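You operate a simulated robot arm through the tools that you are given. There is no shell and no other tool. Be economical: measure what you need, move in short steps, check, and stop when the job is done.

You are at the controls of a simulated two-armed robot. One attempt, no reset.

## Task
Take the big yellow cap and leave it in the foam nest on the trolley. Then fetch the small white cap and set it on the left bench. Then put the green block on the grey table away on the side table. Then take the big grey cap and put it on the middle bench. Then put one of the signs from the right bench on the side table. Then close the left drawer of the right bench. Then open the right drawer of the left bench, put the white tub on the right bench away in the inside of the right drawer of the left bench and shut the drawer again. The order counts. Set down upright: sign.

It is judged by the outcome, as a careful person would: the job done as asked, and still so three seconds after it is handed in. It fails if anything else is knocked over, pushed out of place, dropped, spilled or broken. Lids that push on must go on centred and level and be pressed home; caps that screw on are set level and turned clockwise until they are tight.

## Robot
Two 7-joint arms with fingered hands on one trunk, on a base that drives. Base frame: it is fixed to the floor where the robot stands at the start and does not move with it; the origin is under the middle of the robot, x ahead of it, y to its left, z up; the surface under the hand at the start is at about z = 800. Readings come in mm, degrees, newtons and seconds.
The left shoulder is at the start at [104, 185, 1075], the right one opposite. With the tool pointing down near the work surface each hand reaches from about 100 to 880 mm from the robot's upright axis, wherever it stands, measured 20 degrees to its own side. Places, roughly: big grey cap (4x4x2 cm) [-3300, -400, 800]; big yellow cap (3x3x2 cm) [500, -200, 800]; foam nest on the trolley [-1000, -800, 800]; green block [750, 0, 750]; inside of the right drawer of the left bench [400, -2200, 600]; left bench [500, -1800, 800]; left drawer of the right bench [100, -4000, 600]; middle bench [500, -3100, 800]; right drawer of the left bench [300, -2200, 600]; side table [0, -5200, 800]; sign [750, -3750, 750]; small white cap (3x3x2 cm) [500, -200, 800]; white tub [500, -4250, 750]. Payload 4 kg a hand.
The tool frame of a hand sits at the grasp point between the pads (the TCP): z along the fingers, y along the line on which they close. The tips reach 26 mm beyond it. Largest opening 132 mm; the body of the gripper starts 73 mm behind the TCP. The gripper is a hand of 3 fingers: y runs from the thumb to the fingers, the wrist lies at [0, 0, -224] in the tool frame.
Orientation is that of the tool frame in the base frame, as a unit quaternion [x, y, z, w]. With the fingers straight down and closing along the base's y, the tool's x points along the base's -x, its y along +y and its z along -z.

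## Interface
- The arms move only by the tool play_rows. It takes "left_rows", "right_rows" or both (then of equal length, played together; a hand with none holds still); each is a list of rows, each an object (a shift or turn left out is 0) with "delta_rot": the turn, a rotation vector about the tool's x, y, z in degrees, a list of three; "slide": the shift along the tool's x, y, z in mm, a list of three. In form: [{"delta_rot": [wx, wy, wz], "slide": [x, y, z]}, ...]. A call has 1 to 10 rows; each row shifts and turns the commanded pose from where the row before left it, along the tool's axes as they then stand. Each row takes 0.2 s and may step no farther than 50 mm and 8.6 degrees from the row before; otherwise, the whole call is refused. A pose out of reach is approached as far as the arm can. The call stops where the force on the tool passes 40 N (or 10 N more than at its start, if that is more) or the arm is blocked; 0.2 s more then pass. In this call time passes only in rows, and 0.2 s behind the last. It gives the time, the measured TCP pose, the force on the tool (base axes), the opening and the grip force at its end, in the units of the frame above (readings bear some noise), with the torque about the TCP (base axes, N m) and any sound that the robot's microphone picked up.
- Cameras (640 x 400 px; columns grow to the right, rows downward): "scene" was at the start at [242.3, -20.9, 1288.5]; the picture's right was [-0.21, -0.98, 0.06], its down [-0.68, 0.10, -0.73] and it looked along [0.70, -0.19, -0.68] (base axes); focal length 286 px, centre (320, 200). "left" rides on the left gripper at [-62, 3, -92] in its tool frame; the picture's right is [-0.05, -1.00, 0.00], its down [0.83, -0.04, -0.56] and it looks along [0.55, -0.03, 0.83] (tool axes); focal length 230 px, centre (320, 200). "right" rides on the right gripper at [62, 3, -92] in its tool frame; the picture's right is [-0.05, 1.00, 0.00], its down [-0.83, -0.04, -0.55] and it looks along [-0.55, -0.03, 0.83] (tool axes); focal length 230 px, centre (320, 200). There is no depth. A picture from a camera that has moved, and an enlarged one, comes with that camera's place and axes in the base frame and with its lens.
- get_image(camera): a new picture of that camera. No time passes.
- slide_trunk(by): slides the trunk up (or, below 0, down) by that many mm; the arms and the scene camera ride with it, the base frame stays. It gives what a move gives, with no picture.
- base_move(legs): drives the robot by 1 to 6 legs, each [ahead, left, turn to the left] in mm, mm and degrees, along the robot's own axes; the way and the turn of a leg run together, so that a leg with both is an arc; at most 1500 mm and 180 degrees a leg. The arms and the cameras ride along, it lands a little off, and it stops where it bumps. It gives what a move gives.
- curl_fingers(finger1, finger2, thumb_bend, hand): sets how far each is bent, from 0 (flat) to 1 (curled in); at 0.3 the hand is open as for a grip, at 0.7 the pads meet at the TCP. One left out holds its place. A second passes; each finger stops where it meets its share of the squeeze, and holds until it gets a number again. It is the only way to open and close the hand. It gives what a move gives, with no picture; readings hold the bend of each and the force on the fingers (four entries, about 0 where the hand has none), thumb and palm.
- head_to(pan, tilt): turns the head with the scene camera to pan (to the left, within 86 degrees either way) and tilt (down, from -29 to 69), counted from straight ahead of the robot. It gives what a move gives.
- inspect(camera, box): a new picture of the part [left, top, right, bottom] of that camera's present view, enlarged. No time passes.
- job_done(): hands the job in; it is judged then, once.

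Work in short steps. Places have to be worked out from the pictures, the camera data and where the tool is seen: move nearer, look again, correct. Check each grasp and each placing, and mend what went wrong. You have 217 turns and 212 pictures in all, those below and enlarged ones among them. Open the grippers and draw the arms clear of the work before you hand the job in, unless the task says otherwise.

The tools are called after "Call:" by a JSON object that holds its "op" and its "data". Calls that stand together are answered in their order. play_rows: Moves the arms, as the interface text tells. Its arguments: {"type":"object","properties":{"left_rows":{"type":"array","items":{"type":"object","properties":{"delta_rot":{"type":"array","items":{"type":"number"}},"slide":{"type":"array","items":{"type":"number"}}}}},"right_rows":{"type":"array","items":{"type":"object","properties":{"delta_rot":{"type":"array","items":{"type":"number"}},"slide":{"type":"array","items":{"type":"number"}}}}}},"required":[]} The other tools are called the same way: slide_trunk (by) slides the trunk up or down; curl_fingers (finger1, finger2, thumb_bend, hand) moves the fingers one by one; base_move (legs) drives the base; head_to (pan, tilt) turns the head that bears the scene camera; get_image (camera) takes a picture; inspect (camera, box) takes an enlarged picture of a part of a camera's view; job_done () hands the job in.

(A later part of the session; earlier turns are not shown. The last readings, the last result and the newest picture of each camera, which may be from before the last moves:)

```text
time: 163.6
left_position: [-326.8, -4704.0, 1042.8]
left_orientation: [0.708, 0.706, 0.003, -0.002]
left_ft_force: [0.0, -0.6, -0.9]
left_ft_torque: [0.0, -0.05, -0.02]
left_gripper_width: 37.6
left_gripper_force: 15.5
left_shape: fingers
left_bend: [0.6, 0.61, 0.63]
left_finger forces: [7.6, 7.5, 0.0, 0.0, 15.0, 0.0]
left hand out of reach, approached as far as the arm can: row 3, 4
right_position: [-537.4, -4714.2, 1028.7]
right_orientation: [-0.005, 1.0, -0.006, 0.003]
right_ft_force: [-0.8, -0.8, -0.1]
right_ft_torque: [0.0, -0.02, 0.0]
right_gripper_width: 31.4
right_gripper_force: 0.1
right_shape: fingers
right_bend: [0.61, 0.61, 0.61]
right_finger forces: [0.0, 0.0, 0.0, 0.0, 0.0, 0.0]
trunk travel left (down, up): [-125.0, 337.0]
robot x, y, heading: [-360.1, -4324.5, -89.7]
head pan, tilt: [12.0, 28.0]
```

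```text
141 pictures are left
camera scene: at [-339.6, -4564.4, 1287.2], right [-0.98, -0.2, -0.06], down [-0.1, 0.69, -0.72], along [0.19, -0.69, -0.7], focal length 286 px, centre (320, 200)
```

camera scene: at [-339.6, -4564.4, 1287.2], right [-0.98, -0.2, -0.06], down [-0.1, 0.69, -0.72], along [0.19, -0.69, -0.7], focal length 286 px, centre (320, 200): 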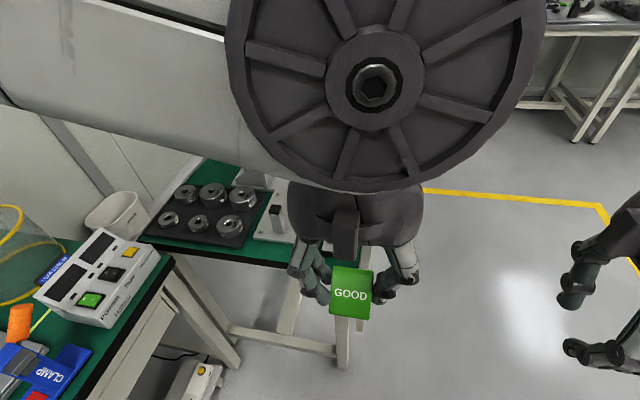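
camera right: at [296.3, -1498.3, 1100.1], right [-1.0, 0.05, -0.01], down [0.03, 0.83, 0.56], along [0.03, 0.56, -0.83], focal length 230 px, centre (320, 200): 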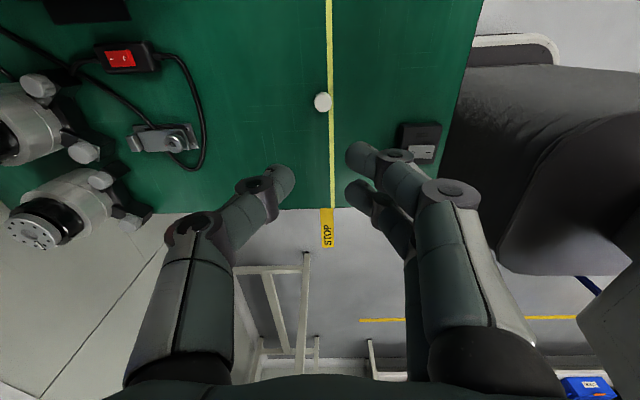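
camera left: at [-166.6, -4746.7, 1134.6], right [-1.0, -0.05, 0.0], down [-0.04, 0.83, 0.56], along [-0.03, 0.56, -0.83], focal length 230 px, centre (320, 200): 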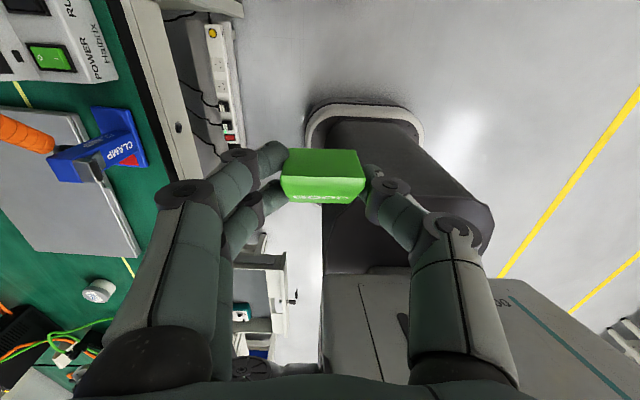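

Call:
{"op": "play_rows", "data": {"left_rows": [{"slide": [10, 40, -10]}, {"slide": [10, 40, -10]}, {"slide": [0, 40, -10]}, {"slide": [0, 40, -10]}, {"slide": [0, 40, -10]}, {"slide": [0, 40, -10]}]}}

Call:
{"op": "head_to", "data": {"pan": 22, "tilt": 28}}

Call:
{"op": "inspect", "data": {"camera": "scene", "box": [180, 80, 500, 280]}}

```text
time: 165.0
left_position: [-83.2, -4683.0, 1102.0]
left_orientation: [0.707, 0.708, 0.001, 0.0]
left_ft_force: [0.0, 0.1, -0.2]
left_ft_torque: [0.0, 0.02, 0.05]
left_gripper_width: 37.9
left_gripper_force: 14.3
left_shape: fingers
left_bend: [0.6, 0.61, 0.63]
left_finger forces: [7.5, 7.5, 0.0, 0.1, 14.9, 0.0]
right_position: [-535.5, -4714.3, 1028.4]
right_orientation: [-0.006, 1.0, -0.007, 0.001]
right_ft_force: [-0.4, -0.3, 0.0]
right_ft_torque: [0.02, 0.03, -0.02]
right_gripper_width: 31.5
right_gripper_force: 0.0
right_shape: fingers
right_bend: [0.61, 0.61, 0.61]
right_finger forces: [0.1, 0.1, 0.0, 0.0, 0.0, 0.1]
trunk travel left (down, up): [-125.0, 337.0]
robot x, y, heading: [-361.1, -4323.8, -89.5]
head pan, tilt: [12.0, 28.0]
```

```text
time: 165.7
left_position: [-85.7, -4684.1, 1103.6]
left_orientation: [0.707, 0.707, 0.001, -0.001]
left_ft_force: [0.0, 0.7, -0.8]
left_ft_torque: [0.02, 0.01, 0.0]
left_gripper_width: 37.5
left_gripper_force: 14.6
left_shape: fingers
left_bend: [0.6, 0.61, 0.63]
left_finger forces: [7.5, 7.3, 0.0, 0.1, 15.0, 0.1]
right_position: [-536.3, -4714.5, 1026.9]
right_orientation: [-0.006, 1.0, -0.007, 0.003]
right_ft_force: [-0.1, -0.1, 0.5]
right_ft_torque: [0.03, 0.0, 0.02]
right_gripper_width: 31.1
right_gripper_force: 0.0
right_shape: fingers
right_bend: [0.61, 0.61, 0.61]
right_finger forces: [0.0, 0.1, 0.0, 0.0, 0.0, 0.0]
trunk travel left (down, up): [-125.0, 337.0]
robot x, y, heading: [-362.0, -4327.2, -89.8]
head pan, tilt: [22.0, 28.0]
```

```text
2.00 times, centred on (340, 180) of scene
camera zoom: at [-322.7, -4559.9, 1288.5], right [-0.93, -0.36, -0.11], down [-0.18, 0.67, -0.72], along [0.33, -0.65, -0.68], focal length 572 px, centre (280, 240)
```

zoom: 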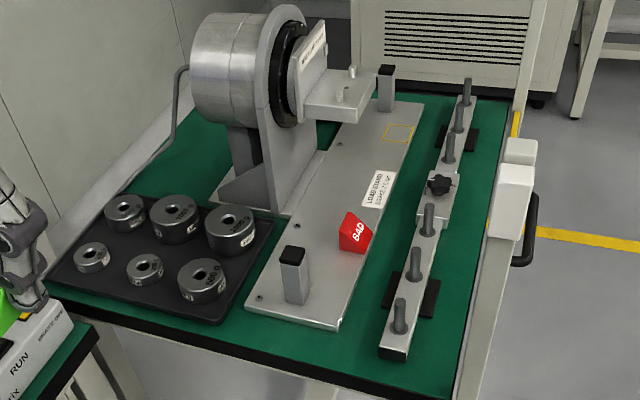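

I have a clear view: a ~50 mm free strip runs along the near edge in front of the metal plate, about (-168,-4925) with z≈750. I move the block above it.

Call:
{"op": "play_rows", "data": {"left_rows": [{"slide": [-40, -14, 15]}, {"slide": [-40, -14, 15]}, {"slide": [-40, -14, 15]}, {"slide": [-40, -14, 20]}, {"slide": [-40, -14, 25]}, {"slide": [-41, -14, 25]}, {"slide": [0, 0, 40]}, {"slide": [0, 0, 40]}]}}

Call:
{"op": "get_image", "data": {"camera": "left"}}

Call:
{"op": "get_image", "data": {"camera": "scene"}}

```text
time: 167.5
left_position: [-170.2, -4926.6, 908.6]
left_orientation: [0.706, 0.708, 0.001, 0.0]
left_ft_force: [-0.6, -0.2, 0.0]
left_ft_torque: [0.0, 0.01, 0.01]
left_gripper_width: 37.6
left_gripper_force: 15.0
left_shape: fingers
left_bend: [0.6, 0.61, 0.63]
left_finger forces: [7.5, 7.4, 0.0, 0.0, 14.9, 0.0]
right_position: [-535.3, -4716.2, 1027.4]
right_orientation: [-0.006, 1.0, -0.006, 0.003]
right_ft_force: [-0.4, -0.1, 0.0]
right_ft_torque: [0.01, 0.01, 0.0]
right_gripper_width: 31.2
right_gripper_force: 0.0
right_shape: fingers
right_bend: [0.61, 0.61, 0.61]
right_finger forces: [0.0, 0.0, 0.0, 0.0, 0.0, 0.0]
trunk travel left (down, up): [-125.0, 337.0]
robot x, y, heading: [-360.7, -4328.3, -89.6]
head pan, tilt: [22.0, 28.0]
```

```text
139 pictures are left
camera left: at [-168.1, -4987.3, 1001.2], right [-1.0, -0.05, 0.0], down [-0.04, 0.83, 0.56], along [-0.03, 0.56, -0.83], focal length 230 px, centre (320, 200)
```

left: 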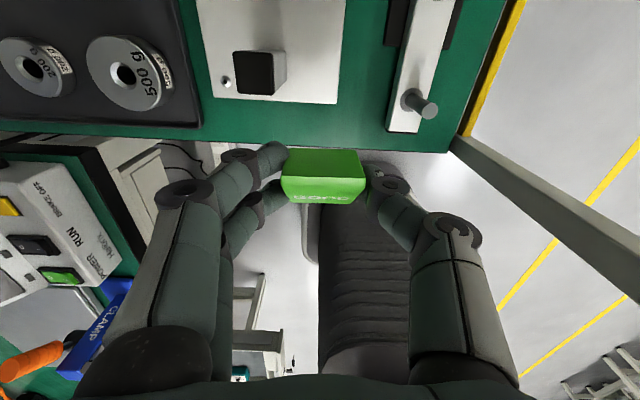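

```text
138 pictures are left
camera scene: at [-322.5, -4560.8, 1288.2], right [-0.93, -0.36, -0.11], down [-0.18, 0.67, -0.72], along [0.33, -0.65, -0.68], focal length 286 px, centre (320, 200)
```

scene: 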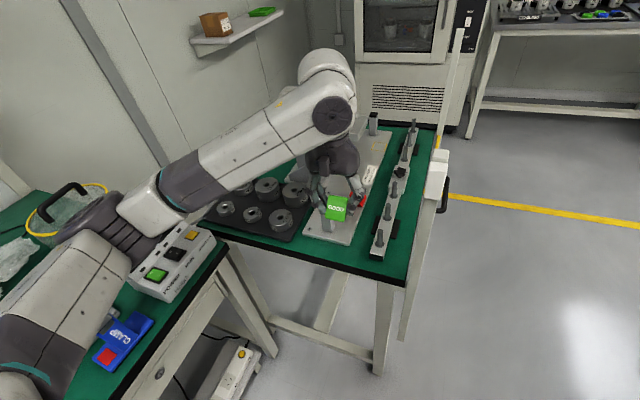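

Both views agree at z≈760: edge y≈-4895, plate y≈-4942. I zoom on the held block to gauge its depth.

Call:
{"op": "inspect", "data": {"camera": "left", "box": [200, 60, 440, 210]}}

Call:
{"op": "inspect", "data": {"camera": "scene", "box": [270, 160, 430, 260]}}

```text
2.67 times, centred on (320, 135) of left
camera zoom: at [-168.1, -4987.3, 1001.2], right [-1.0, -0.05, 0.0], down [-0.04, 0.83, 0.56], along [-0.03, 0.56, -0.83], focal length 614 px, centre (320, 373)
```

zoom: 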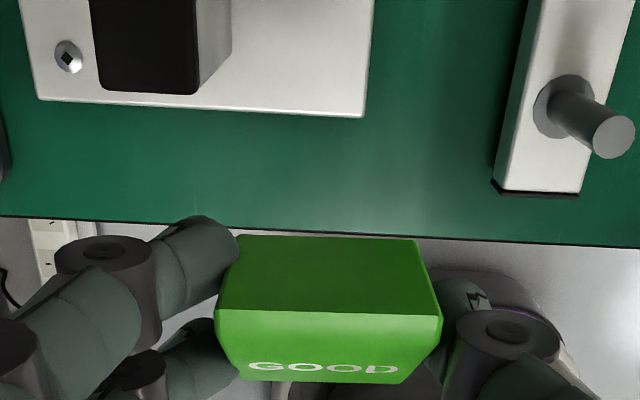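

```text
4.00 times, centred on (350, 210) of scene
camera zoom: at [-322.5, -4560.8, 1288.2], right [-0.93, -0.36, -0.11], down [-0.18, 0.67, -0.72], along [0.33, -0.65, -0.68], focal length 1144 px, centre (200, 160)
```

zoom: 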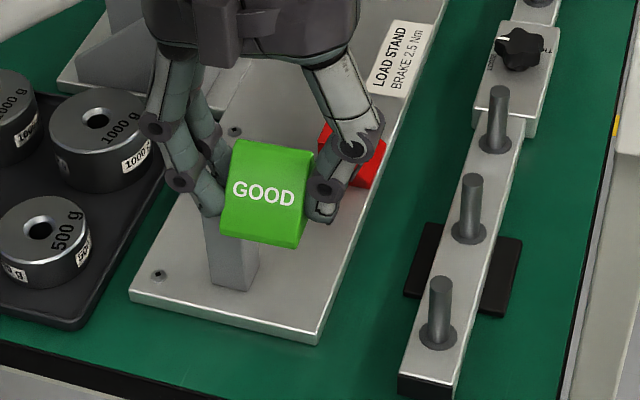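

The block is a wedge: back vertical, base ~36 mm deep, base bottom 40 mm below TCP, base presently y -4899..-4935, so it fits the strip. I nudge 3 mm toward the edge and descend to ~TCP 830.

Call:
{"op": "play_rows", "data": {"left_rows": [{"slide": [3, -3, 20]}, {"slide": [0, 0, 30]}, {"slide": [0, 0, 28]}]}}

Call:
{"op": "inspect", "data": {"camera": "left", "box": [200, 60, 440, 210]}}

Call:
{"op": "inspect", "data": {"camera": "scene", "box": [270, 180, 430, 280]}}

```text
time: 168.3
left_position: [-173.8, -4921.2, 831.8]
left_orientation: [0.706, 0.708, 0.001, 0.0]
left_ft_force: [0.1, 1.3, 0.0]
left_ft_torque: [0.04, -0.02, 0.02]
left_gripper_width: 37.6
left_gripper_force: 15.0
left_shape: fingers
left_bend: [0.6, 0.61, 0.63]
left_finger forces: [7.6, 7.3, 0.0, 0.1, 15.0, 0.0]
right_position: [-535.2, -4716.9, 1027.0]
right_orientation: [-0.006, 1.0, -0.006, 0.002]
right_ft_force: [0.6, -0.1, -0.1]
right_ft_torque: [-0.01, -0.01, -0.05]
right_gripper_width: 31.2
right_gripper_force: 0.0
right_shape: fingers
right_bend: [0.61, 0.61, 0.61]
right_finger forces: [0.1, 0.0, 0.0, 0.1, 0.0, 0.0]
trunk travel left (down, up): [-125.0, 337.0]
robot x, y, heading: [-359.0, -4327.8, -89.7]
head pan, tilt: [22.0, 28.0]
```

```text
2.67 times, centred on (320, 135) of left
camera zoom: at [-170.0, -4983.1, 923.0], right [-1.0, -0.05, 0.0], down [-0.05, 0.83, 0.56], along [-0.03, 0.56, -0.83], focal length 614 px, centre (320, 373)
```

zoom: 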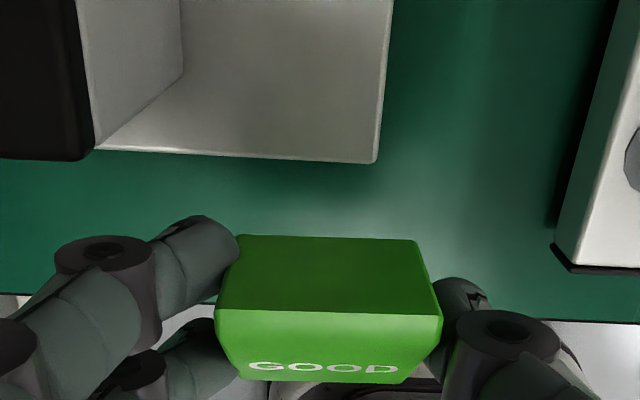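

```text
4.00 times, centred on (350, 230) of scene
camera zoom: at [-322.2, -4560.2, 1288.4], right [-0.93, -0.36, -0.11], down [-0.18, 0.67, -0.72], along [0.33, -0.65, -0.68], focal length 1144 px, centre (200, 80)
```

zoom: 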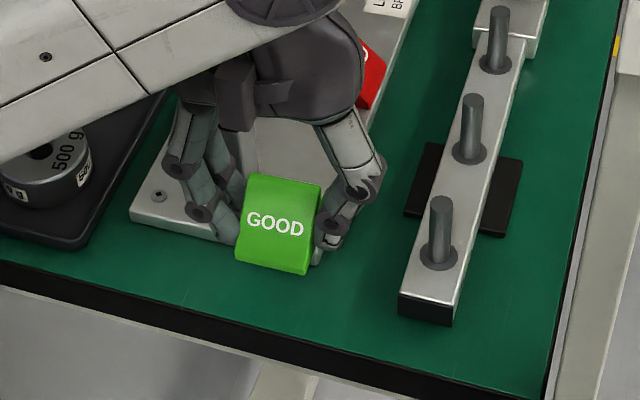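

Edge ≈-4897, plate ≈-4942; I shift 4 mm inward and descend further.

Call:
{"op": "play_rows", "data": {"left_rows": [{"slide": [-4, 0, 8]}, {"slide": [0, 0, 8]}, {"slide": [0, 0, 6]}, {"slide": [0, 0, 3]}]}}

Call:
{"op": "inspect", "data": {"camera": "scene", "box": [270, 180, 430, 280]}}

Call:
{"op": "inspect", "data": {"camera": "left", "box": [200, 60, 440, 210]}}

```text
time: 169.3
left_position: [-171.9, -4925.1, 806.6]
left_orientation: [0.707, 0.707, 0.0, 0.0]
left_ft_force: [1.3, -0.4, 0.0]
left_ft_torque: [-0.03, 0.01, 0.0]
left_gripper_width: 37.9
left_gripper_force: 15.1
left_shape: fingers
left_bend: [0.6, 0.61, 0.63]
left_finger forces: [7.6, 7.4, 0.0, 0.0, 15.1, 0.0]
right_position: [-536.2, -4715.3, 1027.5]
right_orientation: [-0.006, 1.0, -0.007, 0.003]
right_ft_force: [-0.4, 0.1, 0.2]
right_ft_torque: [-0.04, -0.03, 0.0]
right_gripper_width: 31.2
right_gripper_force: 0.2
right_shape: fingers
right_bend: [0.61, 0.61, 0.61]
right_finger forces: [0.1, 0.0, 0.1, 0.0, 0.0, 0.1]
trunk travel left (down, up): [-125.0, 337.0]
robot x, y, heading: [-359.5, -4325.2, -89.8]
head pan, tilt: [22.0, 28.0]
```

```text
4.00 times, centred on (350, 230) of scene
camera zoom: at [-322.5, -4560.0, 1288.5], right [-0.93, -0.36, -0.11], down [-0.18, 0.67, -0.72], along [0.33, -0.65, -0.68], focal length 1144 px, centre (200, 80)
```

zoom: 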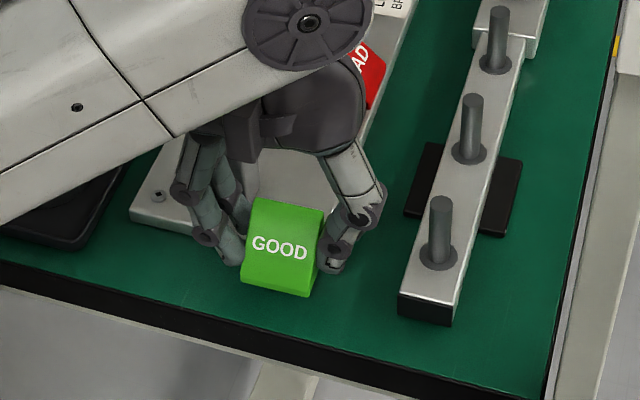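

```text
2.67 times, centred on (320, 135) of left
camera zoom: at [-169.6, -4987.0, 897.9], right [-1.0, -0.05, 0.0], down [-0.05, 0.83, 0.56], along [-0.03, 0.56, -0.83], focal length 614 px, centre (320, 373)
```

zoom: 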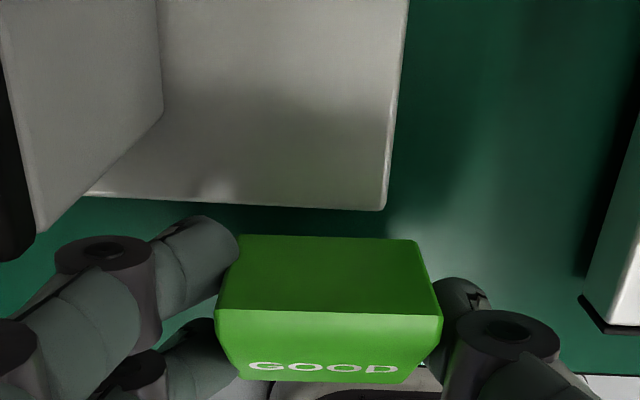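

Front of the block is about flush with the edge; I go 2.5 mm inward and lower to contact.

Call:
{"op": "play_rows", "data": {"left_rows": [{"slide": [-3, 0, 2]}, {"slide": [0, 0, 2]}, {"slide": [0, 0, 2]}]}}

```text
time: 170.1
left_position: [-171.9, -4928.0, 798.6]
left_orientation: [0.706, 0.708, 0.001, -0.001]
left_ft_force: [-0.2, 0.2, -0.4]
left_ft_torque: [0.01, 0.0, 0.01]
left_gripper_width: 37.7
left_gripper_force: 15.3
left_shape: fingers
left_bend: [0.6, 0.61, 0.63]
left_finger forces: [7.7, 7.4, 0.0, 0.0, 15.0, 0.1]
right_position: [-535.2, -4715.4, 1027.6]
right_orientation: [-0.007, 1.0, -0.007, 0.003]
right_ft_force: [0.2, 0.1, -0.7]
right_ft_torque: [-0.02, 0.02, 0.0]
right_gripper_width: 31.1
right_gripper_force: 0.1
right_shape: fingers
right_bend: [0.61, 0.61, 0.61]
right_finger forces: [0.0, 0.0, 0.1, 0.0, 0.0, 0.1]
trunk travel left (down, up): [-125.0, 337.0]
robot x, y, heading: [-358.4, -4327.7, -89.7]
head pan, tilt: [22.0, 28.0]
```

Call:
{"op": "play_rows", "data": {"left_rows": [{"slide": [0, 0, 2]}, {"slide": [0, 0, 2]}, {"slide": [0, 0, 2]}]}}

Call:
{"op": "inspect", "data": {"camera": "scene", "box": [270, 180, 430, 280]}}

```text
time: 170.9
left_position: [-172.6, -4928.0, 794.5]
left_orientation: [0.707, 0.708, 0.0, 0.0]
left_ft_force: [0.7, 0.9, 6.0]
left_ft_torque: [-0.07, 0.03, -0.03]
left_gripper_width: 37.5
left_gripper_force: 16.2
left_shape: fingers
left_bend: [0.61, 0.61, 0.63]
left_finger forces: [8.9, 7.6, 0.1, 0.0, 15.9, 0.0]
right_position: [-536.2, -4716.2, 1029.2]
right_orientation: [-0.006, 1.0, -0.008, 0.002]
right_ft_force: [-0.6, -0.8, 0.2]
right_ft_torque: [0.01, 0.01, -0.02]
right_gripper_width: 31.1
right_gripper_force: 0.1
right_shape: fingers
right_bend: [0.61, 0.61, 0.61]
right_finger forces: [0.0, 0.1, 0.1, 0.1, 0.1, 0.0]
trunk travel left (down, up): [-125.0, 337.0]
robot x, y, heading: [-360.2, -4324.9, -89.5]
head pan, tilt: [22.0, 28.0]
```

```text
4.00 times, centred on (350, 230) of scene
camera zoom: at [-322.5, -4559.1, 1288.8], right [-0.93, -0.36, -0.11], down [-0.18, 0.67, -0.72], along [0.33, -0.65, -0.68], focal length 1144 px, centre (200, 80)
```

zoom: 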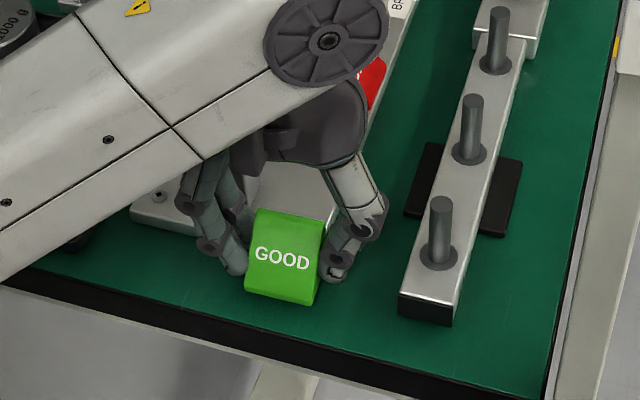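

Contact; the block sits fully on the green top with margin. I open slightly and rise.

Call:
{"op": "curl_fingers", "data": {"hand": "left", "finger1": 0.56, "finger2": 0.56, "thumb_bend": 0.56}}

Call:
{"op": "play_rows", "data": {"left_rows": [{"slide": [0, 0, -5]}, {"slide": [0, 0, -15]}, {"slide": [0, 0, -30]}, {"slide": [0, 0, -40]}, {"slide": [0, 0, -45]}, {"slide": [0, 0, -45]}, {"slide": [0, 0, -40]}]}}

Call:
{"op": "get_image", "data": {"camera": "left"}}

```text
time: 171.9
left_position: [-172.6, -4926.5, 794.9]
left_orientation: [0.706, 0.708, 0.0, 0.0]
left_ft_force: [-0.8, 0.0, 7.6]
left_ft_torque: [-0.09, -0.23, -0.03]
left_gripper_width: 46.4
left_gripper_force: 3.4
left_shape: fingers
left_bend: [0.58, 0.56, 0.56]
left_finger forces: [6.7, 0.0, 0.1, 0.0, 0.1, 0.1]
right_position: [-536.0, -4714.1, 1028.2]
right_orientation: [-0.006, 1.0, -0.007, 0.003]
right_ft_force: [0.2, -0.5, -0.5]
right_ft_torque: [-0.02, 0.01, 0.0]
right_gripper_width: 31.5
right_gripper_force: 0.1
right_shape: fingers
right_bend: [0.61, 0.61, 0.61]
right_finger forces: [0.1, 0.1, 0.1, 0.0, 0.0, 0.0]
trunk travel left (down, up): [-125.0, 337.0]
robot x, y, heading: [-360.9, -4324.9, -89.8]
head pan, tilt: [22.0, 28.0]
```

```text
time: 173.5
left_position: [-171.9, -4930.2, 1012.9]
left_orientation: [0.707, 0.708, 0.001, -0.001]
left_ft_force: [0.1, -0.7, 0.7]
left_ft_torque: [-0.03, 0.03, 0.05]
left_gripper_width: 47.1
left_gripper_force: 0.1
left_shape: fingers
left_bend: [0.56, 0.56, 0.56]
left_finger forces: [0.0, 0.1, 0.0, 0.0, 0.0, 0.1]
right_position: [-535.2, -4713.4, 1028.4]
right_orientation: [-0.005, 1.0, -0.008, 0.003]
right_ft_force: [-0.4, 0.6, -0.1]
right_ft_torque: [0.01, -0.02, 0.01]
right_gripper_width: 31.4
right_gripper_force: 0.1
right_shape: fingers
right_bend: [0.61, 0.61, 0.61]
right_finger forces: [0.0, 0.0, 0.0, 0.0, 0.0, 0.0]
trunk travel left (down, up): [-125.0, 337.0]
robot x, y, heading: [-359.4, -4325.4, -89.7]
head pan, tilt: [22.0, 28.0]
```

```text
130 pictures are left
camera left: at [-169.3, -4990.4, 1104.7], right [-1.0, -0.05, 0.0], down [-0.04, 0.83, 0.56], along [-0.03, 0.56, -0.83], focal length 230 px, centre (320, 200)
```

left: 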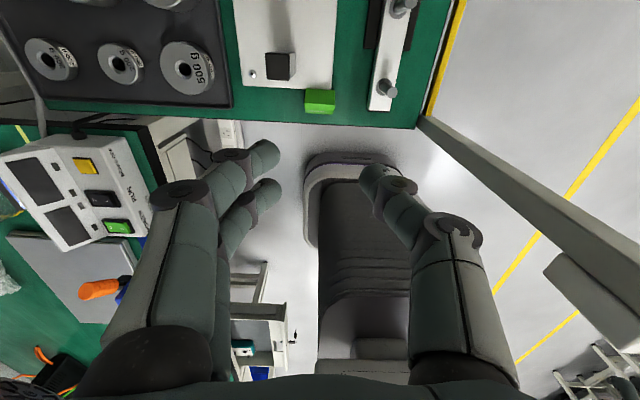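

Green block placed. Next the big grey cap at about (-3300,-400): I retract the hand, back out, face -x and look.

Call:
{"op": "play_rows", "data": {"left_rows": [{"slide": [45, 0, -10]}, {"slide": [45, 0, -10]}, {"slide": [45, 0, -10]}, {"slide": [45, 0, 0]}]}}

Call:
{"op": "base_move", "data": {"legs": [[-350, 0, 0], [0, 0, -90]]}}

Call:
{"op": "head_to", "data": {"pan": 0, "tilt": 5}}

Call:
{"op": "get_image", "data": {"camera": "scene"}}

Call:
{"op": "head_to", "data": {"pan": -45, "tilt": 5}}

Call:
{"op": "get_image", "data": {"camera": "scene"}}

```text
time: 174.5
left_position: [-174.2, -4744.7, 1043.2]
left_orientation: [0.706, 0.708, 0.0, 0.0]
left_ft_force: [0.2, -0.2, 0.0]
left_ft_torque: [-0.02, 0.0, 0.0]
left_gripper_width: 47.3
left_gripper_force: 0.0
left_shape: fingers
left_bend: [0.56, 0.56, 0.56]
left_finger forces: [0.0, 0.0, 0.0, 0.1, 0.0, 0.1]
right_position: [-535.0, -4712.8, 1028.6]
right_orientation: [-0.005, 1.0, -0.008, 0.003]
right_ft_force: [0.1, 0.3, 0.2]
right_ft_torque: [0.0, 0.01, 0.02]
right_gripper_width: 31.2
right_gripper_force: 0.1
right_shape: fingers
right_bend: [0.61, 0.61, 0.61]
right_finger forces: [0.1, 0.0, 0.1, 0.0, 0.0, 0.1]
trunk travel left (down, up): [-125.0, 337.0]
robot x, y, heading: [-359.9, -4325.9, -89.6]
head pan, tilt: [22.0, 28.0]
```

```text
time: 180.6
left_position: [-785.0, -4162.4, 1043.0]
left_orientation: [1.0, 0.008, 0.001, 0.001]
left_ft_force: [-0.1, 0.8, 0.4]
left_ft_torque: [-0.01, -0.01, 0.03]
left_gripper_width: 47.5
left_gripper_force: 0.0
left_shape: fingers
left_bend: [0.56, 0.56, 0.56]
left_finger forces: [0.0, 0.1, 0.1, 0.0, 0.1, 0.1]
right_position: [-755.9, -3801.0, 1027.4]
right_orientation: [0.698, 0.716, -0.006, -0.003]
right_ft_force: [-0.3, -0.2, -0.2]
right_ft_torque: [-0.03, -0.01, -0.02]
right_gripper_width: 31.3
right_gripper_force: 0.1
right_shape: fingers
right_bend: [0.61, 0.61, 0.61]
right_finger forces: [0.1, 0.0, 0.0, 0.0, 0.0, 0.1]
trunk travel left (down, up): [-125.0, 337.0]
robot x, y, heading: [-365.3, -3970.9, -178.9]
head pan, tilt: [22.0, 28.0]
```

```text
time: 181.5
left_position: [-783.0, -4162.7, 1041.6]
left_orientation: [1.0, 0.008, 0.001, 0.0]
left_ft_force: [-0.6, 0.0, 0.5]
left_ft_torque: [-0.01, -0.03, 0.01]
left_gripper_width: 47.3
left_gripper_force: 0.1
left_shape: fingers
left_bend: [0.56, 0.56, 0.56]
left_finger forces: [0.0, 0.0, 0.1, 0.0, 0.1, 0.0]
right_position: [-757.1, -3801.3, 1028.2]
right_orientation: [0.698, 0.716, -0.007, -0.003]
right_ft_force: [0.2, -0.1, -0.2]
right_ft_torque: [-0.02, -0.02, -0.04]
right_gripper_width: 31.1
right_gripper_force: 0.1
right_shape: fingers
right_bend: [0.61, 0.61, 0.61]
right_finger forces: [0.1, 0.0, 0.0, 0.0, 0.1, 0.0]
trunk travel left (down, up): [-125.0, 337.0]
robot x, y, heading: [-360.6, -3972.5, -178.9]
head pan, tilt: [0.0, 5.0]
```

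```text
129 pictures are left
camera scene: at [-612.6, -3976.2, 1322.0], right [-0.02, 1.0, 0.0], down [0.37, 0.01, -0.93], along [-0.93, -0.02, -0.37], focal length 286 px, centre (320, 200)
```

scene: 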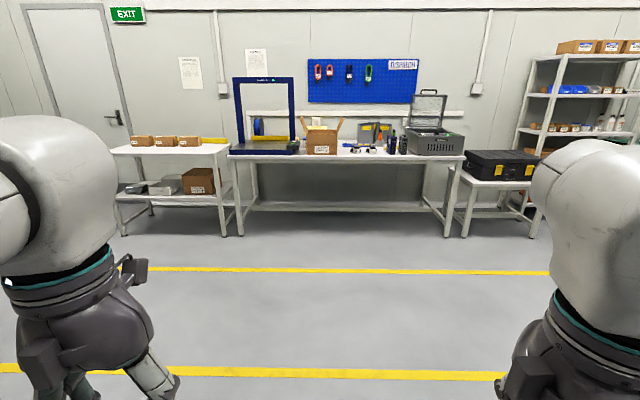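

```text
time: 182.6
left_position: [-784.0, -4163.5, 1042.3]
left_orientation: [1.0, 0.008, 0.001, 0.0]
left_ft_force: [-0.6, 0.1, 0.3]
left_ft_torque: [-0.02, -0.01, -0.02]
left_gripper_width: 47.4
left_gripper_force: 0.1
left_shape: fingers
left_bend: [0.56, 0.56, 0.56]
left_finger forces: [0.0, 0.0, 0.1, 0.1, 0.1, 0.0]
right_position: [-757.2, -3799.8, 1028.6]
right_orientation: [0.698, 0.716, -0.007, -0.003]
right_ft_force: [-0.8, 0.0, -0.4]
right_ft_torque: [0.04, 0.01, 0.0]
right_gripper_width: 31.4
right_gripper_force: 0.0
right_shape: fingers
right_bend: [0.61, 0.61, 0.61]
right_finger forces: [0.0, 0.1, 0.0, 0.0, 0.0, 0.0]
trunk travel left (down, up): [-125.0, 337.0]
robot x, y, heading: [-362.7, -3968.4, -179.0]
head pan, tilt: [-45.0, 5.0]
```

```text
128 pictures are left
camera scene: at [-588.1, -3910.8, 1329.7], right [0.66, 0.72, 0.2], down [0.34, -0.06, -0.94], along [-0.66, 0.69, -0.28], focal length 286 px, centre (320, 200)
```

scene: 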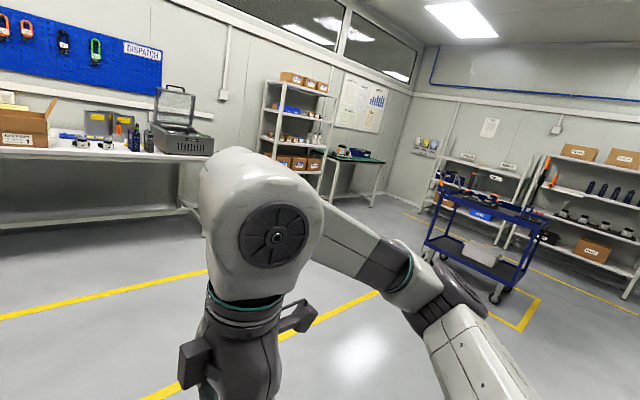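

The grey cap's green table is in the far corner. I drive across and up the aisle at x≈-2200, clear of the trolley.

Call:
{"op": "base_move", "data": {"legs": [[1450, 0, -1], [390, 0, 0], [0, -1500, 0], [0, -1400, 0]]}}

Call:
{"op": "head_to", "data": {"pan": -10, "tilt": 10}}

Call:
{"op": "get_image", "data": {"camera": "scene"}}

```text
time: 205.5
left_position: [-2672.9, -1280.4, 1042.9]
left_orientation: [1.0, 0.006, 0.001, -0.001]
left_ft_force: [0.5, -0.2, 0.4]
left_ft_torque: [0.01, 0.0, 0.04]
left_gripper_width: 47.2
left_gripper_force: 0.0
left_shape: fingers
left_bend: [0.56, 0.56, 0.56]
left_finger forces: [0.0, 0.1, 0.0, 0.0, 0.0, 0.2]
right_position: [-2643.3, -918.4, 1028.0]
right_orientation: [0.7, 0.714, -0.008, -0.002]
right_ft_force: [-0.6, -0.1, -0.9]
right_ft_torque: [-0.01, 0.02, -0.04]
right_gripper_width: 31.5
right_gripper_force: 0.1
right_shape: fingers
right_bend: [0.61, 0.61, 0.61]
right_finger forces: [0.0, 0.1, 0.0, 0.1, 0.0, 0.1]
trunk travel left (down, up): [-125.0, 337.0]
robot x, y, heading: [-2251.7, -1090.5, -179.0]
head pan, tilt: [-45.0, 5.0]
```

```text
time: 206.6
left_position: [-2673.1, -1280.3, 1042.5]
left_orientation: [1.0, 0.006, 0.001, 0.0]
left_ft_force: [0.1, 0.5, 0.7]
left_ft_torque: [-0.01, 0.05, 0.04]
left_gripper_width: 47.5
left_gripper_force: 0.0
left_shape: fingers
left_bend: [0.56, 0.56, 0.56]
left_finger forces: [0.1, 0.0, 0.1, 0.0, 0.0, 0.0]
right_position: [-2643.6, -918.7, 1028.0]
right_orientation: [0.7, 0.714, -0.007, -0.003]
right_ft_force: [-0.1, 0.0, 0.2]
right_ft_torque: [-0.02, 0.0, 0.03]
right_gripper_width: 31.2
right_gripper_force: 0.1
right_shape: fingers
right_bend: [0.61, 0.61, 0.61]
right_finger forces: [0.0, 0.0, 0.0, 0.1, 0.0, 0.1]
trunk travel left (down, up): [-125.0, 337.0]
robot x, y, heading: [-2252.1, -1091.3, -179.2]
head pan, tilt: [-10.0, 10.0]
```

```text
127 pictures are left
camera scene: at [-2498.6, -1078.6, 1314.5], right [0.15, 0.99, 0.05], down [0.44, -0.02, -0.9], along [-0.88, 0.16, -0.44], focal length 286 px, centre (320, 200)
```

scene: 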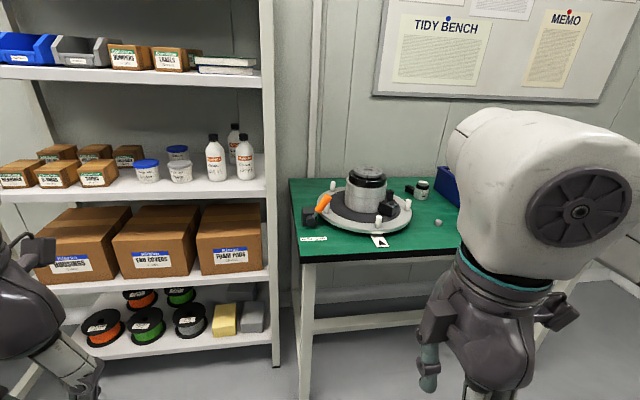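

Call:
{"op": "base_move", "data": {"legs": [[0, -450, -0.8]]}}

Call:
{"op": "head_to", "data": {"pan": -5, "tilt": 15}}

Call:
{"op": "get_image", "data": {"camera": "scene"}}

```text
time: 209.3
left_position: [-2678.5, -825.5, 1041.5]
left_orientation: [1.0, -0.002, 0.001, 0.001]
left_ft_force: [-0.1, -0.3, -0.3]
left_ft_torque: [-0.01, -0.03, 0.02]
left_gripper_width: 47.3
left_gripper_force: 0.0
left_shape: fingers
left_bend: [0.56, 0.56, 0.56]
left_finger forces: [0.0, 0.1, 0.1, 0.0, 0.0, 0.0]
right_position: [-2644.2, -461.9, 1028.3]
right_orientation: [0.705, 0.709, -0.006, -0.003]
right_ft_force: [0.4, -0.4, -0.3]
right_ft_torque: [0.01, 0.01, -0.01]
right_gripper_width: 31.1
right_gripper_force: 0.1
right_shape: fingers
right_bend: [0.61, 0.61, 0.61]
right_finger forces: [0.0, 0.1, 0.0, 0.0, 0.0, 0.1]
trunk travel left (down, up): [-125.0, 337.0]
robot x, y, heading: [-2255.7, -642.3, 180.1]
head pan, tilt: [-10.0, 10.0]
```

```text
time: 209.9
left_position: [-2679.1, -826.4, 1041.5]
left_orientation: [1.0, -0.002, 0.001, 0.0]
left_ft_force: [0.5, -0.2, -0.1]
left_ft_torque: [0.02, 0.0, 0.02]
left_gripper_width: 47.6
left_gripper_force: 0.0
left_shape: fingers
left_bend: [0.56, 0.56, 0.56]
left_finger forces: [0.1, 0.0, 0.0, 0.0, 0.0, 0.0]
right_position: [-2644.8, -464.6, 1027.2]
right_orientation: [0.704, 0.71, -0.007, -0.002]
right_ft_force: [-0.4, -0.4, 0.4]
right_ft_torque: [-0.01, 0.0, 0.02]
right_gripper_width: 31.1
right_gripper_force: 0.1
right_shape: fingers
right_bend: [0.61, 0.61, 0.61]
right_finger forces: [0.0, 0.1, 0.0, 0.1, 0.1, 0.1]
trunk travel left (down, up): [-125.0, 337.0]
robot x, y, heading: [-2254.9, -642.4, 180.0]
head pan, tilt: [-5.0, 15.0]
```

```text
126 pictures are left
camera scene: at [-2500.8, -633.5, 1306.3], right [0.08, 1.0, 0.02], down [0.52, -0.02, -0.85], along [-0.85, 0.08, -0.52], focal length 286 px, centre (320, 200)
```

scene: 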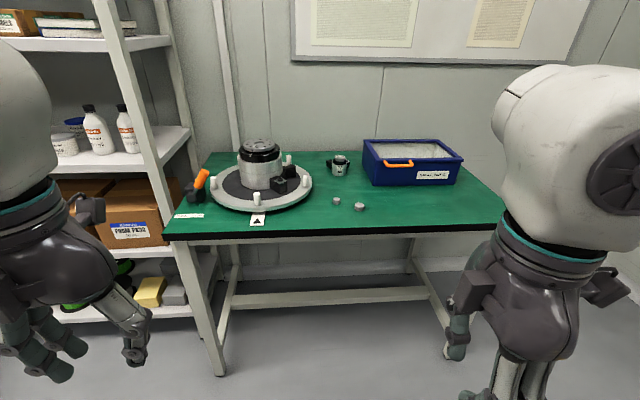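

Call:
{"op": "inspect", "data": {"camera": "scene", "box": [290, 150, 450, 250]}}

```text
4.00 times, centred on (370, 200) of scene
camera zoom: at [-2500.8, -633.5, 1306.3], right [0.08, 1.0, 0.02], down [0.52, -0.02, -0.85], along [-0.85, 0.08, -0.52], focal length 1144 px, centre (120, 200)
```

zoom: 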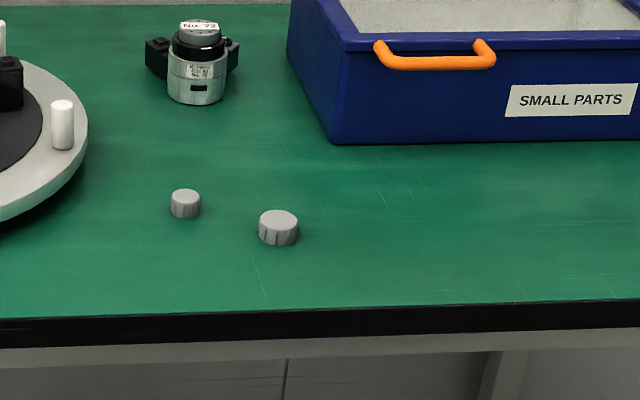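

The bigger grey cap is at about (-3320,-417), the small one to its left. I drive closer.

Call:
{"op": "base_move", "data": {"legs": [[470, -30, 0]]}}

Call:
{"op": "head_to", "data": {"pan": -10, "tilt": 25}}

Call:
{"op": "get_image", "data": {"camera": "scene"}}

Call:
{"op": "get_image", "data": {"camera": "right"}}

```text
time: 212.7
left_position: [-3149.9, -791.5, 1042.0]
left_orientation: [1.0, -0.004, 0.001, 0.0]
left_ft_force: [-0.1, 0.2, 0.1]
left_ft_torque: [-0.04, -0.04, 0.0]
left_gripper_width: 47.4
left_gripper_force: 0.1
left_shape: fingers
left_bend: [0.56, 0.56, 0.56]
left_finger forces: [0.0, 0.0, 0.0, 0.1, 0.0, 0.0]
right_position: [-3113.3, -429.7, 1029.0]
right_orientation: [0.707, 0.707, -0.006, -0.002]
right_ft_force: [-0.4, 0.2, 1.0]
right_ft_torque: [0.0, 0.01, 0.0]
right_gripper_width: 31.4
right_gripper_force: 0.2
right_shape: fingers
right_bend: [0.61, 0.61, 0.61]
right_finger forces: [0.0, 0.0, 0.1, 0.1, 0.1, 0.0]
trunk travel left (down, up): [-125.0, 337.0]
robot x, y, heading: [-2724.2, -608.4, 179.8]
head pan, tilt: [-5.0, 15.0]
```

```text
time: 213.5
left_position: [-3150.3, -792.6, 1043.3]
left_orientation: [1.0, -0.004, 0.001, 0.0]
left_ft_force: [-0.1, -0.6, -0.6]
left_ft_torque: [-0.03, -0.01, 0.0]
left_gripper_width: 47.3
left_gripper_force: 0.1
left_shape: fingers
left_bend: [0.56, 0.56, 0.56]
left_finger forces: [0.0, 0.1, 0.0, 0.1, 0.0, 0.0]
right_position: [-3113.2, -430.4, 1028.5]
right_orientation: [0.707, 0.707, -0.007, -0.002]
right_ft_force: [-0.1, 0.1, 0.8]
right_ft_torque: [-0.01, 0.01, 0.03]
right_gripper_width: 31.1
right_gripper_force: 0.0
right_shape: fingers
right_bend: [0.61, 0.61, 0.61]
right_finger forces: [0.1, 0.0, 0.0, 0.0, 0.0, 0.0]
trunk travel left (down, up): [-125.0, 337.0]
robot x, y, heading: [-2727.8, -610.7, 179.7]
head pan, tilt: [-10.0, 25.0]
```

```text
124 pictures are left
camera scene: at [-2964.0, -593.4, 1291.4], right [0.17, 0.98, 0.05], down [0.66, -0.08, -0.75], along [-0.73, 0.16, -0.66], focal length 286 px, centre (320, 200)
```

scene: 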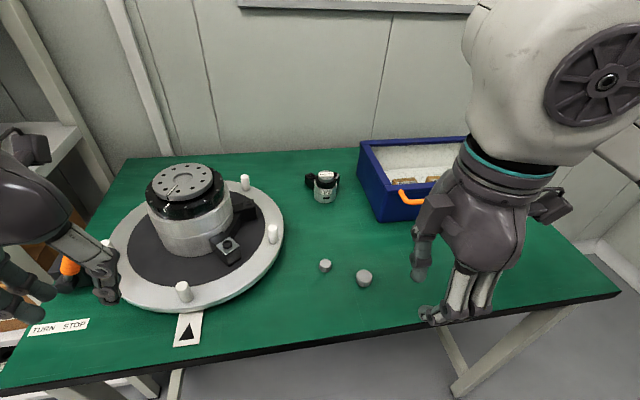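

```text
123 pictures are left
camera right: at [-3107.9, -369.5, 1120.2], right [1.0, -0.05, -0.01], down [-0.04, -0.83, 0.56], along [-0.04, -0.56, -0.83], focal length 230 px, centre (320, 200)
```

right: 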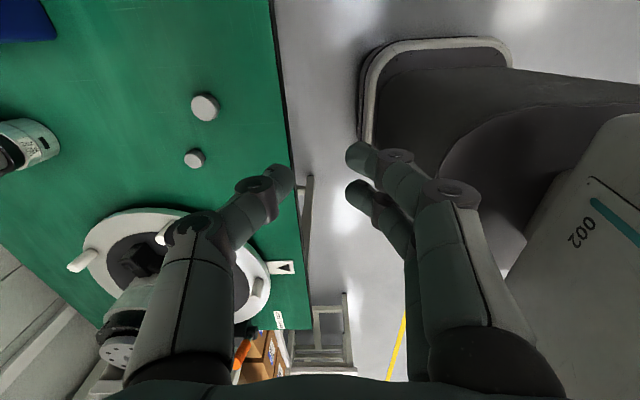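

Big grey cap at about (-3271,-428), top z≈785. I open to ~60 mm and move above it.

Call:
{"op": "curl_fingers", "data": {"hand": "right", "finger1": 0.53, "finger2": 0.53, "thumb_bend": 0.53}}

Call:
{"op": "play_rows", "data": {"right_rows": [{"slide": [0.5, -39.5, 20]}, {"slide": [0.5, -39.5, 20]}, {"slide": [0.5, -39.5, 25]}, {"slide": [0.5, -39.5, 25]}, {"slide": [0, 0, 40]}, {"slide": [0, 0, 30]}]}}

Call:
{"op": "get_image", "data": {"camera": "right"}}

Call:
{"op": "get_image", "data": {"camera": "scene"}}

```text
time: 214.5
left_position: [-3150.4, -791.4, 1043.5]
left_orientation: [1.0, -0.004, 0.001, 0.0]
left_ft_force: [-0.3, 0.4, -0.3]
left_ft_torque: [0.04, 0.01, 0.01]
left_gripper_width: 47.3
left_gripper_force: 0.0
left_shape: fingers
left_bend: [0.56, 0.56, 0.56]
left_finger forces: [0.0, 0.1, 0.0, 0.0, 0.1, 0.0]
right_position: [-3113.2, -430.0, 1027.9]
right_orientation: [0.707, 0.707, -0.007, -0.004]
right_ft_force: [0.3, 0.7, 0.2]
right_ft_torque: [0.01, 0.02, -0.01]
right_gripper_width: 56.9
right_gripper_force: 0.0
right_shape: fingers
right_bend: [0.53, 0.53, 0.53]
right_finger forces: [0.1, 0.0, 0.0, 0.0, 0.0, 0.1]
trunk travel left (down, up): [-125.0, 337.0]
robot x, y, heading: [-2724.7, -609.3, 179.6]
head pan, tilt: [-10.0, 25.0]
```

```text
time: 215.9
left_position: [-3149.7, -791.6, 1042.6]
left_orientation: [1.0, -0.005, 0.001, -0.001]
left_ft_force: [-0.8, -0.2, 0.2]
left_ft_torque: [0.05, 0.0, 0.0]
left_gripper_width: 47.4
left_gripper_force: 0.1
left_shape: fingers
left_bend: [0.56, 0.56, 0.56]
left_finger forces: [0.0, 0.0, 0.1, 0.1, 0.0, 0.0]
right_position: [-3274.7, -427.7, 871.5]
right_orientation: [0.707, 0.707, -0.006, -0.003]
right_ft_force: [-0.3, 0.4, -0.4]
right_ft_torque: [-0.01, 0.02, -0.02]
right_gripper_width: 57.3
right_gripper_force: 0.0
right_shape: fingers
right_bend: [0.53, 0.53, 0.53]
right_finger forces: [0.0, 0.0, 0.1, 0.0, 0.0, 0.0]
trunk travel left (down, up): [-125.0, 337.0]
robot x, y, heading: [-2725.9, -611.2, 179.4]
head pan, tilt: [-10.0, 25.0]
```

```text
122 pictures are left
camera right: at [-3269.5, -367.9, 962.2], right [1.0, -0.05, -0.01], down [-0.04, -0.83, 0.56], along [-0.04, -0.56, -0.83], focal length 230 px, centre (320, 200)
```

right: 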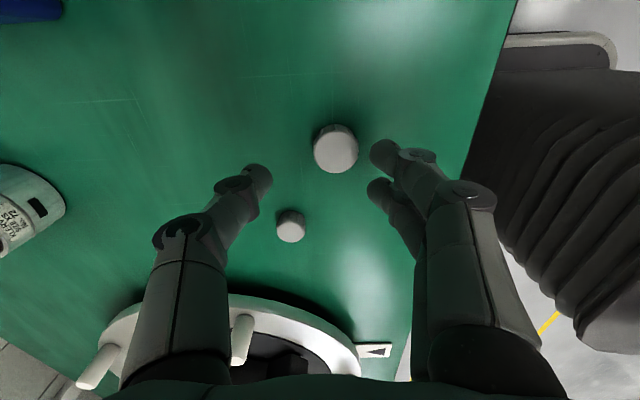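

```text
121 pictures are left
camera scene: at [-2964.6, -593.3, 1291.2], right [0.17, 0.98, 0.05], down [0.66, -0.08, -0.75], along [-0.73, 0.16, -0.66], focal length 286 px, centre (320, 200)
```

scene: 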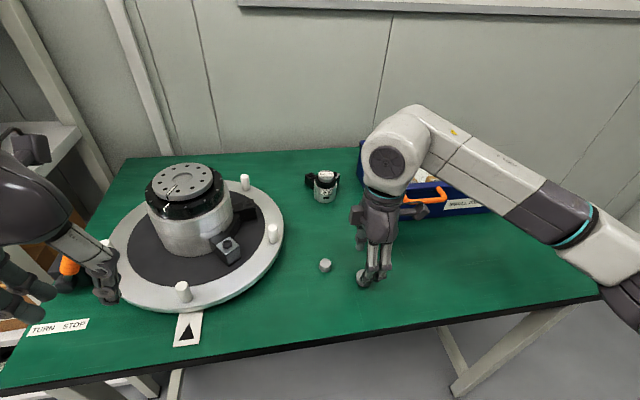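

Refined: cap at (-3262,-442). Adjust and descend to ~825.

Call:
{"op": "play_rows", "data": {"right_rows": [{"slide": [-13, 11, 15]}, {"slide": [0, 0, 15]}, {"slide": [0, 0, 15]}]}}

Call:
{"op": "get_image", "data": {"camera": "right"}}

```text
time: 216.7
left_position: [-3144.9, -791.4, 1045.5]
left_orientation: [1.0, -0.004, -0.002, 0.0]
left_ft_force: [0.0, -0.3, 0.7]
left_ft_torque: [0.02, 0.03, 0.01]
left_gripper_width: 47.3
left_gripper_force: 0.0
left_shape: fingers
left_bend: [0.56, 0.56, 0.56]
left_finger forces: [0.0, 0.0, 0.0, 0.0, 0.1, 0.0]
right_position: [-3261.4, -442.1, 832.8]
right_orientation: [0.707, 0.707, -0.011, -0.007]
right_ft_force: [0.2, 6.6, 38.4]
right_ft_torque: [0.31, -1.34, 0.27]
right_gripper_width: 56.0
right_gripper_force: 18.9
right_shape: fingers
right_bend: [0.58, 0.57, 0.53]
right_finger forces: [20.1, 17.5, 0.0, 0.1, 0.1, 0.0]
trunk travel left (down, up): [-125.0, 337.0]
robot x, y, heading: [-2727.0, -609.0, 179.7]
head pan, tilt: [-10.0, 25.0]
```

```text
120 pictures are left
camera right: at [-3254.9, -380.8, 924.6], right [1.0, -0.05, -0.02], down [-0.03, -0.83, 0.56], along [-0.05, -0.56, -0.83], focal length 230 px, centre (320, 200)
```

right: 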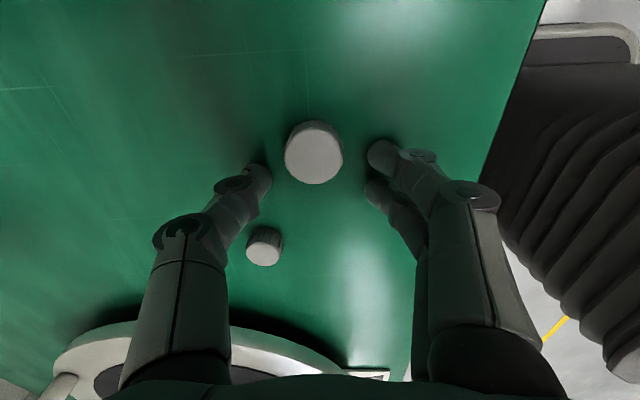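

Fingertips touch the table (surface ≈790), and two-view parallax puts the cap at (-3263,-428). I lift, shift +14 mm in y and narrow slightly.

Call:
{"op": "play_rows", "data": {"right_rows": [{"slide": [0, 0, -25]}, {"slide": [13.5, -2, 0]}]}}

Call:
{"op": "curl_fingers", "data": {"hand": "right", "finger1": 0.57, "finger2": 0.57, "thumb_bend": 0.57}}

Call:
{"op": "play_rows", "data": {"right_rows": [{"slide": [0, 0, 10]}, {"slide": [0, 0, 8]}]}}

Call:
{"op": "get_image", "data": {"camera": "right"}}

```text
time: 217.3
left_position: [-3149.1, -791.7, 1044.0]
left_orientation: [1.0, -0.004, 0.0, 0.001]
left_ft_force: [0.0, 0.1, 0.1]
left_ft_torque: [0.0, 0.01, 0.02]
left_gripper_width: 47.4
left_gripper_force: 0.1
left_shape: fingers
left_bend: [0.56, 0.56, 0.56]
left_finger forces: [0.1, 0.1, 0.0, 0.1, 0.1, 0.1]
right_position: [-3264.3, -429.5, 851.1]
right_orientation: [0.706, 0.708, -0.006, -0.004]
right_ft_force: [0.6, 1.0, -0.7]
right_ft_torque: [-0.02, -0.01, -0.01]
right_gripper_width: 57.1
right_gripper_force: 0.1
right_shape: fingers
right_bend: [0.53, 0.53, 0.53]
right_finger forces: [0.0, 0.0, 0.1, 0.0, 0.0, 0.0]
trunk travel left (down, up): [-125.0, 337.0]
robot x, y, heading: [-2727.2, -605.7, 179.8]
head pan, tilt: [-10.0, 25.0]
```

```text
time: 218.3
left_position: [-3149.5, -792.2, 1043.8]
left_orientation: [1.0, -0.004, 0.001, 0.0]
left_ft_force: [0.4, -1.3, 0.7]
left_ft_torque: [0.0, 0.05, 0.01]
left_gripper_width: 47.5
left_gripper_force: 0.0
left_shape: fingers
left_bend: [0.56, 0.56, 0.56]
left_finger forces: [0.1, 0.1, 0.0, 0.1, 0.0, 0.1]
right_position: [-3265.0, -429.2, 851.3]
right_orientation: [0.707, 0.707, -0.006, -0.004]
right_ft_force: [0.1, -0.2, 0.0]
right_ft_torque: [-0.01, -0.03, -0.01]
right_gripper_width: 48.3
right_gripper_force: 0.1
right_shape: fingers
right_bend: [0.56, 0.56, 0.56]
right_finger forces: [0.0, 0.0, 0.1, 0.0, 0.0, 0.0]
trunk travel left (down, up): [-125.0, 337.0]
robot x, y, heading: [-2726.1, -610.9, 179.6]
head pan, tilt: [-10.0, 25.0]
```

```text
time: 218.9
left_position: [-3149.4, -792.0, 1042.9]
left_orientation: [1.0, -0.004, 0.001, 0.001]
left_ft_force: [0.5, -0.2, -0.3]
left_ft_torque: [0.06, -0.01, 0.01]
left_gripper_width: 47.1
left_gripper_force: 0.0
left_shape: fingers
left_bend: [0.56, 0.56, 0.56]
left_finger forces: [0.0, 0.0, 0.1, 0.0, 0.0, 0.0]
right_position: [-3265.6, -429.3, 832.5]
right_orientation: [0.707, 0.707, -0.006, -0.003]
right_ft_force: [1.1, -0.2, 1.5]
right_ft_torque: [0.06, -0.05, 0.01]
right_gripper_width: 48.5
right_gripper_force: 0.7
right_shape: fingers
right_bend: [0.56, 0.56, 0.56]
right_finger forces: [1.0, 0.3, 0.0, 0.1, 0.0, 0.0]
trunk travel left (down, up): [-125.0, 337.0]
robot x, y, heading: [-2725.5, -609.8, 180.0]
head pan, tilt: [-10.0, 25.0]
```

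```text
119 pictures are left
camera right: at [-3260.0, -367.7, 925.2], right [1.0, -0.05, -0.01], down [-0.04, -0.83, 0.56], along [-0.04, -0.56, -0.83], focal length 230 px, centre (320, 200)
```

right: 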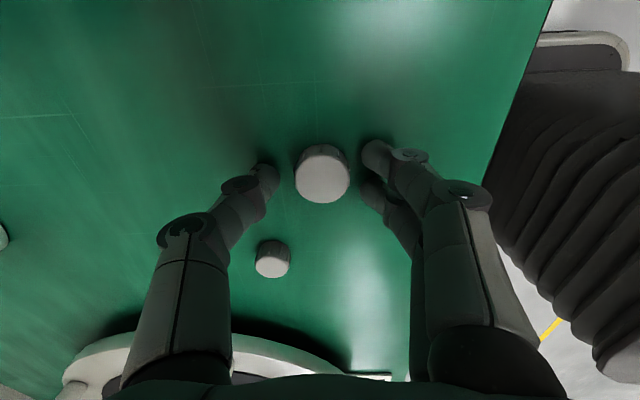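

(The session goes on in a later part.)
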